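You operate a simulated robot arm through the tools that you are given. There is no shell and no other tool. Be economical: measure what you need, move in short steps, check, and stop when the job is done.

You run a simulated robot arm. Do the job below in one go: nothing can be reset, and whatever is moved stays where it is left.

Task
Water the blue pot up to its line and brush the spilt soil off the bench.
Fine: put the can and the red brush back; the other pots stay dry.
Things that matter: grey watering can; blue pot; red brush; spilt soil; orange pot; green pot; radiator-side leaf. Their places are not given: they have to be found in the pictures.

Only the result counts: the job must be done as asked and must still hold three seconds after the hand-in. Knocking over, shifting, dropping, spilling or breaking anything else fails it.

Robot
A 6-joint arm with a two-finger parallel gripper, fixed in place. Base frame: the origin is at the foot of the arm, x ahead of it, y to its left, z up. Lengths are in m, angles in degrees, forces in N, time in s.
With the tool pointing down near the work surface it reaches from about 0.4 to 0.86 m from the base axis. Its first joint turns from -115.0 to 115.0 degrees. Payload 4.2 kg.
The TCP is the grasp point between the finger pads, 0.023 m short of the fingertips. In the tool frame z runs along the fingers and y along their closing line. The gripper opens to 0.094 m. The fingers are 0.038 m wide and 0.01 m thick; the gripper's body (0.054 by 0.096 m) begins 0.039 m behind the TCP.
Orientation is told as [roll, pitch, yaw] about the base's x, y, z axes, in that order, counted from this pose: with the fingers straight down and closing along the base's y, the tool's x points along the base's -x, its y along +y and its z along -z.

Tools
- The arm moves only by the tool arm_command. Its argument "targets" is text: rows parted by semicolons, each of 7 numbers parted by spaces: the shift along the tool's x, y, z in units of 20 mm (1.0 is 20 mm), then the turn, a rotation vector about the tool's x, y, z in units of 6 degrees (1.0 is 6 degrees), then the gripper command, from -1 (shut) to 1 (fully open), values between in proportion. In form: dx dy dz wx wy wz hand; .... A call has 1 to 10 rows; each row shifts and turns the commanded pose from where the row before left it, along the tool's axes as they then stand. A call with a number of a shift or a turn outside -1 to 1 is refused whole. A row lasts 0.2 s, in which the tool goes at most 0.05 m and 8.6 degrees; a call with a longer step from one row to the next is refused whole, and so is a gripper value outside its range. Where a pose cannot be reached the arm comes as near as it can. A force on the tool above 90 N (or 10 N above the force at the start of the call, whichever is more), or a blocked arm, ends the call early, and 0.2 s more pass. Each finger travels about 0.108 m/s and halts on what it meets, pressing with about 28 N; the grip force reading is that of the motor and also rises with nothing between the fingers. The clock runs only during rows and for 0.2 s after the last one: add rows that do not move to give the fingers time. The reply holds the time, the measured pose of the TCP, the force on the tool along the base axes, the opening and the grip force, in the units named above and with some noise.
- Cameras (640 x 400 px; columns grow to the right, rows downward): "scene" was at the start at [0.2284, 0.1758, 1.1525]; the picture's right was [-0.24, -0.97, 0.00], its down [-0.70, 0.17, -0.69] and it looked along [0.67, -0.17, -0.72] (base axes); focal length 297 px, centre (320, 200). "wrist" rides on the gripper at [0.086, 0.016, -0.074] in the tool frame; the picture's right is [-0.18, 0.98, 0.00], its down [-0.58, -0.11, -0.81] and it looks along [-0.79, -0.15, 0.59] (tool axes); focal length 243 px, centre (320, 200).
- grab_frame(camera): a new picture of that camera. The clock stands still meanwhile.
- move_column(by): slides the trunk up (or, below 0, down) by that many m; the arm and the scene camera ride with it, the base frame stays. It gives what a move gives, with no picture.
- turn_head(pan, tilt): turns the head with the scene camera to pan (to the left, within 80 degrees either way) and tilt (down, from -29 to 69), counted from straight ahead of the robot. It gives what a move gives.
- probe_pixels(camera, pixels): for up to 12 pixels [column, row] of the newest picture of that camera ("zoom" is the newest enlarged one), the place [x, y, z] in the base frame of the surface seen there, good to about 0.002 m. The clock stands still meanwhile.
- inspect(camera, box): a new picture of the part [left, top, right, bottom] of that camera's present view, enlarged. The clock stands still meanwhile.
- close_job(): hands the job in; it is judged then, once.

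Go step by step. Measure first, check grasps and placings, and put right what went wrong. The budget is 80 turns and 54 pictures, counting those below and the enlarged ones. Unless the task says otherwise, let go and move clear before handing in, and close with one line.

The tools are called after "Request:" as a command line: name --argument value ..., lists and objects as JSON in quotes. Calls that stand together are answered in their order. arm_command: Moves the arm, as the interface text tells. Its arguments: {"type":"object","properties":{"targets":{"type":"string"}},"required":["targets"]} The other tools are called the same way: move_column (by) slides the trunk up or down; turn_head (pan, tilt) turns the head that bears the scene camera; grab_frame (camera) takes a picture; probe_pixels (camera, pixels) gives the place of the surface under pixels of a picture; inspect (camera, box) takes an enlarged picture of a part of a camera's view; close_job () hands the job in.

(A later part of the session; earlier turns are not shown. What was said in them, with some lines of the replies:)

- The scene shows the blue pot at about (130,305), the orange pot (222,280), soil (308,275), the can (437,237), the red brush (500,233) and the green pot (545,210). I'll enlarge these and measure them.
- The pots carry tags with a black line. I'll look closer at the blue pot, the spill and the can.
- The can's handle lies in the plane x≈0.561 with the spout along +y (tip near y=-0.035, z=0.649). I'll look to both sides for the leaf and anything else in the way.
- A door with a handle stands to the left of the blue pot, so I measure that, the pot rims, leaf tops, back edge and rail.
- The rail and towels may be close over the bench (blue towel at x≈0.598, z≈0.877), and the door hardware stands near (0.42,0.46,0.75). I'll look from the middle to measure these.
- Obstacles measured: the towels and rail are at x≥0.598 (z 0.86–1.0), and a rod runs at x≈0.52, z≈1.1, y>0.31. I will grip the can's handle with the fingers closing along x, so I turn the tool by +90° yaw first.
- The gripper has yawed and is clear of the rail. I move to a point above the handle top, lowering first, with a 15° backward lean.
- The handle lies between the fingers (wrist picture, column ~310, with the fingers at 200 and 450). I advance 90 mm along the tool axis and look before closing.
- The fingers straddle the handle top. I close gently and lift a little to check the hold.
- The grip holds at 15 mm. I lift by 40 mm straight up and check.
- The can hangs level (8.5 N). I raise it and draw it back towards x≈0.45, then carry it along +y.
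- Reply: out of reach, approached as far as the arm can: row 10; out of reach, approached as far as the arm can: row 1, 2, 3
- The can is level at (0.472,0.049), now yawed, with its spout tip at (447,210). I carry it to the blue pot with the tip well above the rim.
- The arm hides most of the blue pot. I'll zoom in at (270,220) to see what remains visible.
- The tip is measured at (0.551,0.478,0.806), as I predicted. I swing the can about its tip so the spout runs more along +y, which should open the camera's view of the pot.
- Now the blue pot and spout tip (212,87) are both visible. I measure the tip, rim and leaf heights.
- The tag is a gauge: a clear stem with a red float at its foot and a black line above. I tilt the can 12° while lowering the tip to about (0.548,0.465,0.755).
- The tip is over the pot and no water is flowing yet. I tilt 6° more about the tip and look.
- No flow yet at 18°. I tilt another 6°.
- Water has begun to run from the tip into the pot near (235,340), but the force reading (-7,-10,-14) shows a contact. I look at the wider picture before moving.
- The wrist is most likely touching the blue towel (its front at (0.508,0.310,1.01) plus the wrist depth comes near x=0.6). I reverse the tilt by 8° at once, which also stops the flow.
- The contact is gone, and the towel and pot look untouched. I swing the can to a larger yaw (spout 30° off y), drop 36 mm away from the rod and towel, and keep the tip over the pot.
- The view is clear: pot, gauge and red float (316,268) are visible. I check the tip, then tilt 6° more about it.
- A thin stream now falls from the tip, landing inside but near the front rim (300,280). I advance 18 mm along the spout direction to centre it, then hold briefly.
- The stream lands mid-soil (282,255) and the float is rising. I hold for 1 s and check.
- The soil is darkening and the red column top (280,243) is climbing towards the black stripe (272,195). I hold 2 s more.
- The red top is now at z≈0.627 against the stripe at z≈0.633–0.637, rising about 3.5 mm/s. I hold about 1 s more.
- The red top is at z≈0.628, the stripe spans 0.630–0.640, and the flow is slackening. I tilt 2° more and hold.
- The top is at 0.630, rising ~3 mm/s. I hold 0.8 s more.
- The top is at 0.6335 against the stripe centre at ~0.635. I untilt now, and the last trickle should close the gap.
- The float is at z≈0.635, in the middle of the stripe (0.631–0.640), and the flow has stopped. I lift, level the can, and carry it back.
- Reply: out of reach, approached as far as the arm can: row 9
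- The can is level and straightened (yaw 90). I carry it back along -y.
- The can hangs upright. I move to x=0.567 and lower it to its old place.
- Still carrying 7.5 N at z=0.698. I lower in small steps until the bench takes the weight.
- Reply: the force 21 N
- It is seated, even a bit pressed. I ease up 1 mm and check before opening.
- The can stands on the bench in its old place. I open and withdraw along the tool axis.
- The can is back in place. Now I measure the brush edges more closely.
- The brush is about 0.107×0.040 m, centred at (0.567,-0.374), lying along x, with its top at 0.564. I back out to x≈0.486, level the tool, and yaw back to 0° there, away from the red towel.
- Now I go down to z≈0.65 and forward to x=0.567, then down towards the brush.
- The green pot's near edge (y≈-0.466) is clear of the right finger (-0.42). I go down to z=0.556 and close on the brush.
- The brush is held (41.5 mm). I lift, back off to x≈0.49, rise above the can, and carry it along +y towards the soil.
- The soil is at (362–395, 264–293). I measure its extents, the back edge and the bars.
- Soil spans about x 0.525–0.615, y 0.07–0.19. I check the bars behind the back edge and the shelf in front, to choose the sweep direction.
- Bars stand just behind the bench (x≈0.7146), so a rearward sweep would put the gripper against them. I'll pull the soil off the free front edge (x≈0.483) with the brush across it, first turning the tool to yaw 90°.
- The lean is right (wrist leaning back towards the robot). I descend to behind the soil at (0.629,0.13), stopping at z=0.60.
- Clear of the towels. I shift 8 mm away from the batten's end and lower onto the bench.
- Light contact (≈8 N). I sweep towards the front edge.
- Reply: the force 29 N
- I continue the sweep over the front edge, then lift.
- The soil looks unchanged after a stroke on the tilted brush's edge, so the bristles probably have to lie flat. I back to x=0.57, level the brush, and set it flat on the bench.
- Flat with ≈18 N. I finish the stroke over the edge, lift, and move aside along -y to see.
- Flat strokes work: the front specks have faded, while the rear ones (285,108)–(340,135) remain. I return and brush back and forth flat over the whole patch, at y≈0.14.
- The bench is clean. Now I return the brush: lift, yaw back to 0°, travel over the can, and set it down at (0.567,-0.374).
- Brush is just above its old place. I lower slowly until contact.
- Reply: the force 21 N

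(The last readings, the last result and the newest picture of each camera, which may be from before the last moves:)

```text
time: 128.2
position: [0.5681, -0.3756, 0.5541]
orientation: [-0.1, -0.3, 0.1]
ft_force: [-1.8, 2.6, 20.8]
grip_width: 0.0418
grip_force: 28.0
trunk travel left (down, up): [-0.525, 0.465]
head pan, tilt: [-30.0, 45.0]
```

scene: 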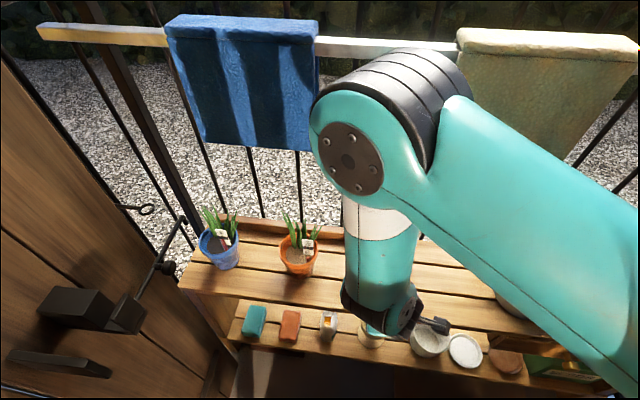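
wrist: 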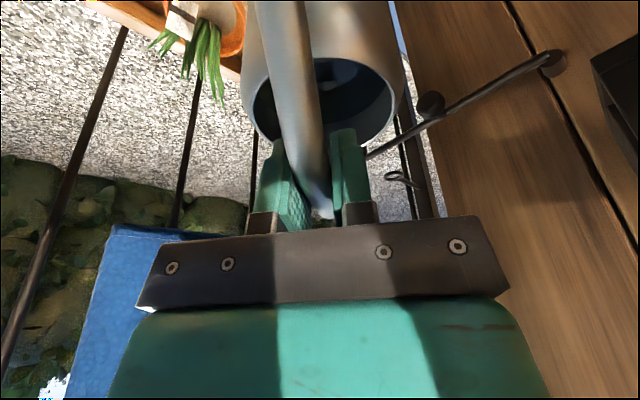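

Contact made (≈21 N). I open to 70 mm, rise and back away the way I came.

Request:
arm_command --targets "0 0 -0.04 0 0 0 -1;0 0 0 0 0 0 0;0 0 0 0 0 0 0.5;0 0 0 0 0 0 0.5;0 0 0 0 0 0 0.5;0 0 -0.5 0 0 0 0.5;0 0 -1 0 0 0 0.5;0 0 -1 0 0 0 0.5;0 0 -1 0 0 0 0.5;0 0 -1 0 0 0 0.5"

Request:
arm_command --targets "1 0 0 0 0 0 0.5;1 0 0 0 0 0 0.5;1 0 0 0 0 0 0.5;1 0 0 0 0 0 0.5;0 0 -1 0 0 0 0.5;0 0 -1 0 0 0 0.5;0 0 -1 0 0 0 0.5;0 0 -1 0 0 0 0.5;0 0 -1 0 0 0 0.5;0 0 -1 0 0 0 0.5"

Request:
arm_command --targets "0 0 -1 0 0 0 0.5;0 0 -1 0 0 0 0.5;0 1 0 0 0 0 0.5;0 1 0 0 0 0 0.5;0 1 0 0 0 0 0.5;0 1 0 0 0 0 0.5;0 1 0 0 0 0 0.5;0 1 0 0 0 0 0.5;0 1 0 0 0 0 0.5;0 1 0 0 0 0 0.5"

Request:
turn_head --pan -14 --tilt 46

Request:
grab_frame --camera "scene"

```text
time: 130.3
position: [0.5676, -0.3748, 0.6424]
orientation: [-0.2, -0.2, 0.0]
ft_force: [-0.7, 0.3, -0.3]
grip_width: 0.0706
grip_force: 0.0
trunk travel left (down, up): [-0.525, 0.465]
head pan, tilt: [-30.0, 45.0]
```

```text
time: 132.6
position: [0.4873, -0.3746, 0.7612]
orientation: [0.0, -0.1, 0.1]
ft_force: [-0.7, 1.0, -0.5]
grip_width: 0.0706
grip_force: 0.0
trunk travel left (down, up): [-0.525, 0.465]
head pan, tilt: [-30.0, 45.0]
```

```text
time: 134.8
position: [0.4861, -0.2155, 0.8017]
orientation: [-0.1, -0.3, 0.2]
ft_force: [1.2, -0.4, -0.2]
grip_width: 0.0705
grip_force: 0.0
trunk travel left (down, up): [-0.525, 0.465]
head pan, tilt: [-30.0, 45.0]
```

```text
time: 135.5
position: [0.4873, -0.2139, 0.8025]
orientation: [-0.1, -0.3, 0.1]
ft_force: [-0.3, -0.6, -0.5]
grip_width: 0.0708
grip_force: 0.0
trunk travel left (down, up): [-0.525, 0.465]
head pan, tilt: [-14.0, 46.0]
```

```text
3 pictures are left
```

scene: 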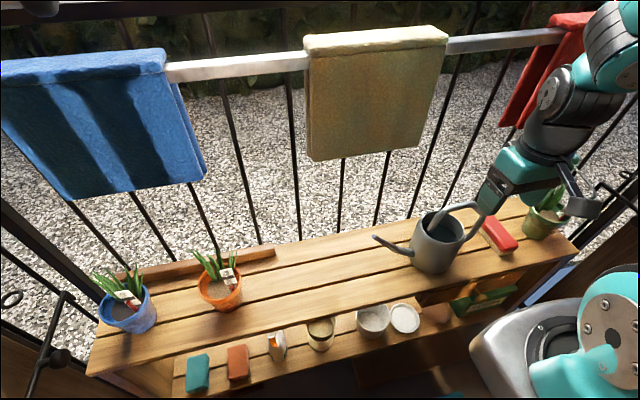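

Everything is back as in the first picture, and the bench is clean. I check the brush position and the blue pot's gauge a last time.

Request:
probe_pixels --camera "scene" --pixels '[[500, 233], [490, 222], [512, 245], [437, 260], [380, 235]]'

Request:
inspect --camera "scene" --box '[100, 265, 160, 325]'

Request:
inspect --camera "scene" --box '[200, 220, 440, 340]'

```text
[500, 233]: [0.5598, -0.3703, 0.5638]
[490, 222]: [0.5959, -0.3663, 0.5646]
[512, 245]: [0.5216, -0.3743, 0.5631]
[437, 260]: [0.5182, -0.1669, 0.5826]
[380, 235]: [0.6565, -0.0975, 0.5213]
```

```text
6.67 times, centred on (130, 295) of scene
```

zoom: 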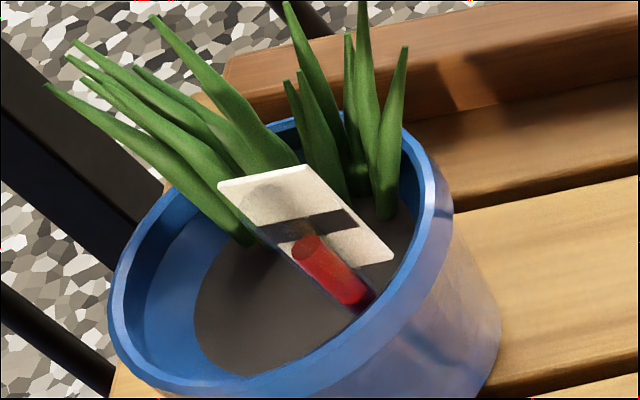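

```text
2.67 times, centred on (320, 280) of scene
```

zoom: 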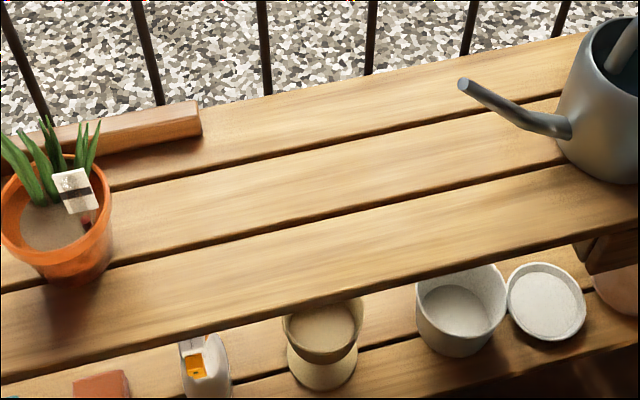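

The float's top is level with the stripe as measured (z≈0.635), the orange pot is dry, the brush is flat at its old spot, and the can is back in place with the arm clear. I hand the job in.

Request:
close_job

```text
The job is handed in.
```

I watered the blue pot to its line, brushed the soil off the bench, put the can and red brush back within a few millimetres of where they stood, and handed the job in. The pour touched no other pot. The last pictures showed the orange pot's soil still dry, but I didn't zoom in on the green pot. While pouring, the arm briefly touched something, probably the blue towel or the rod above it; I backed off at once and nothing looked moved.
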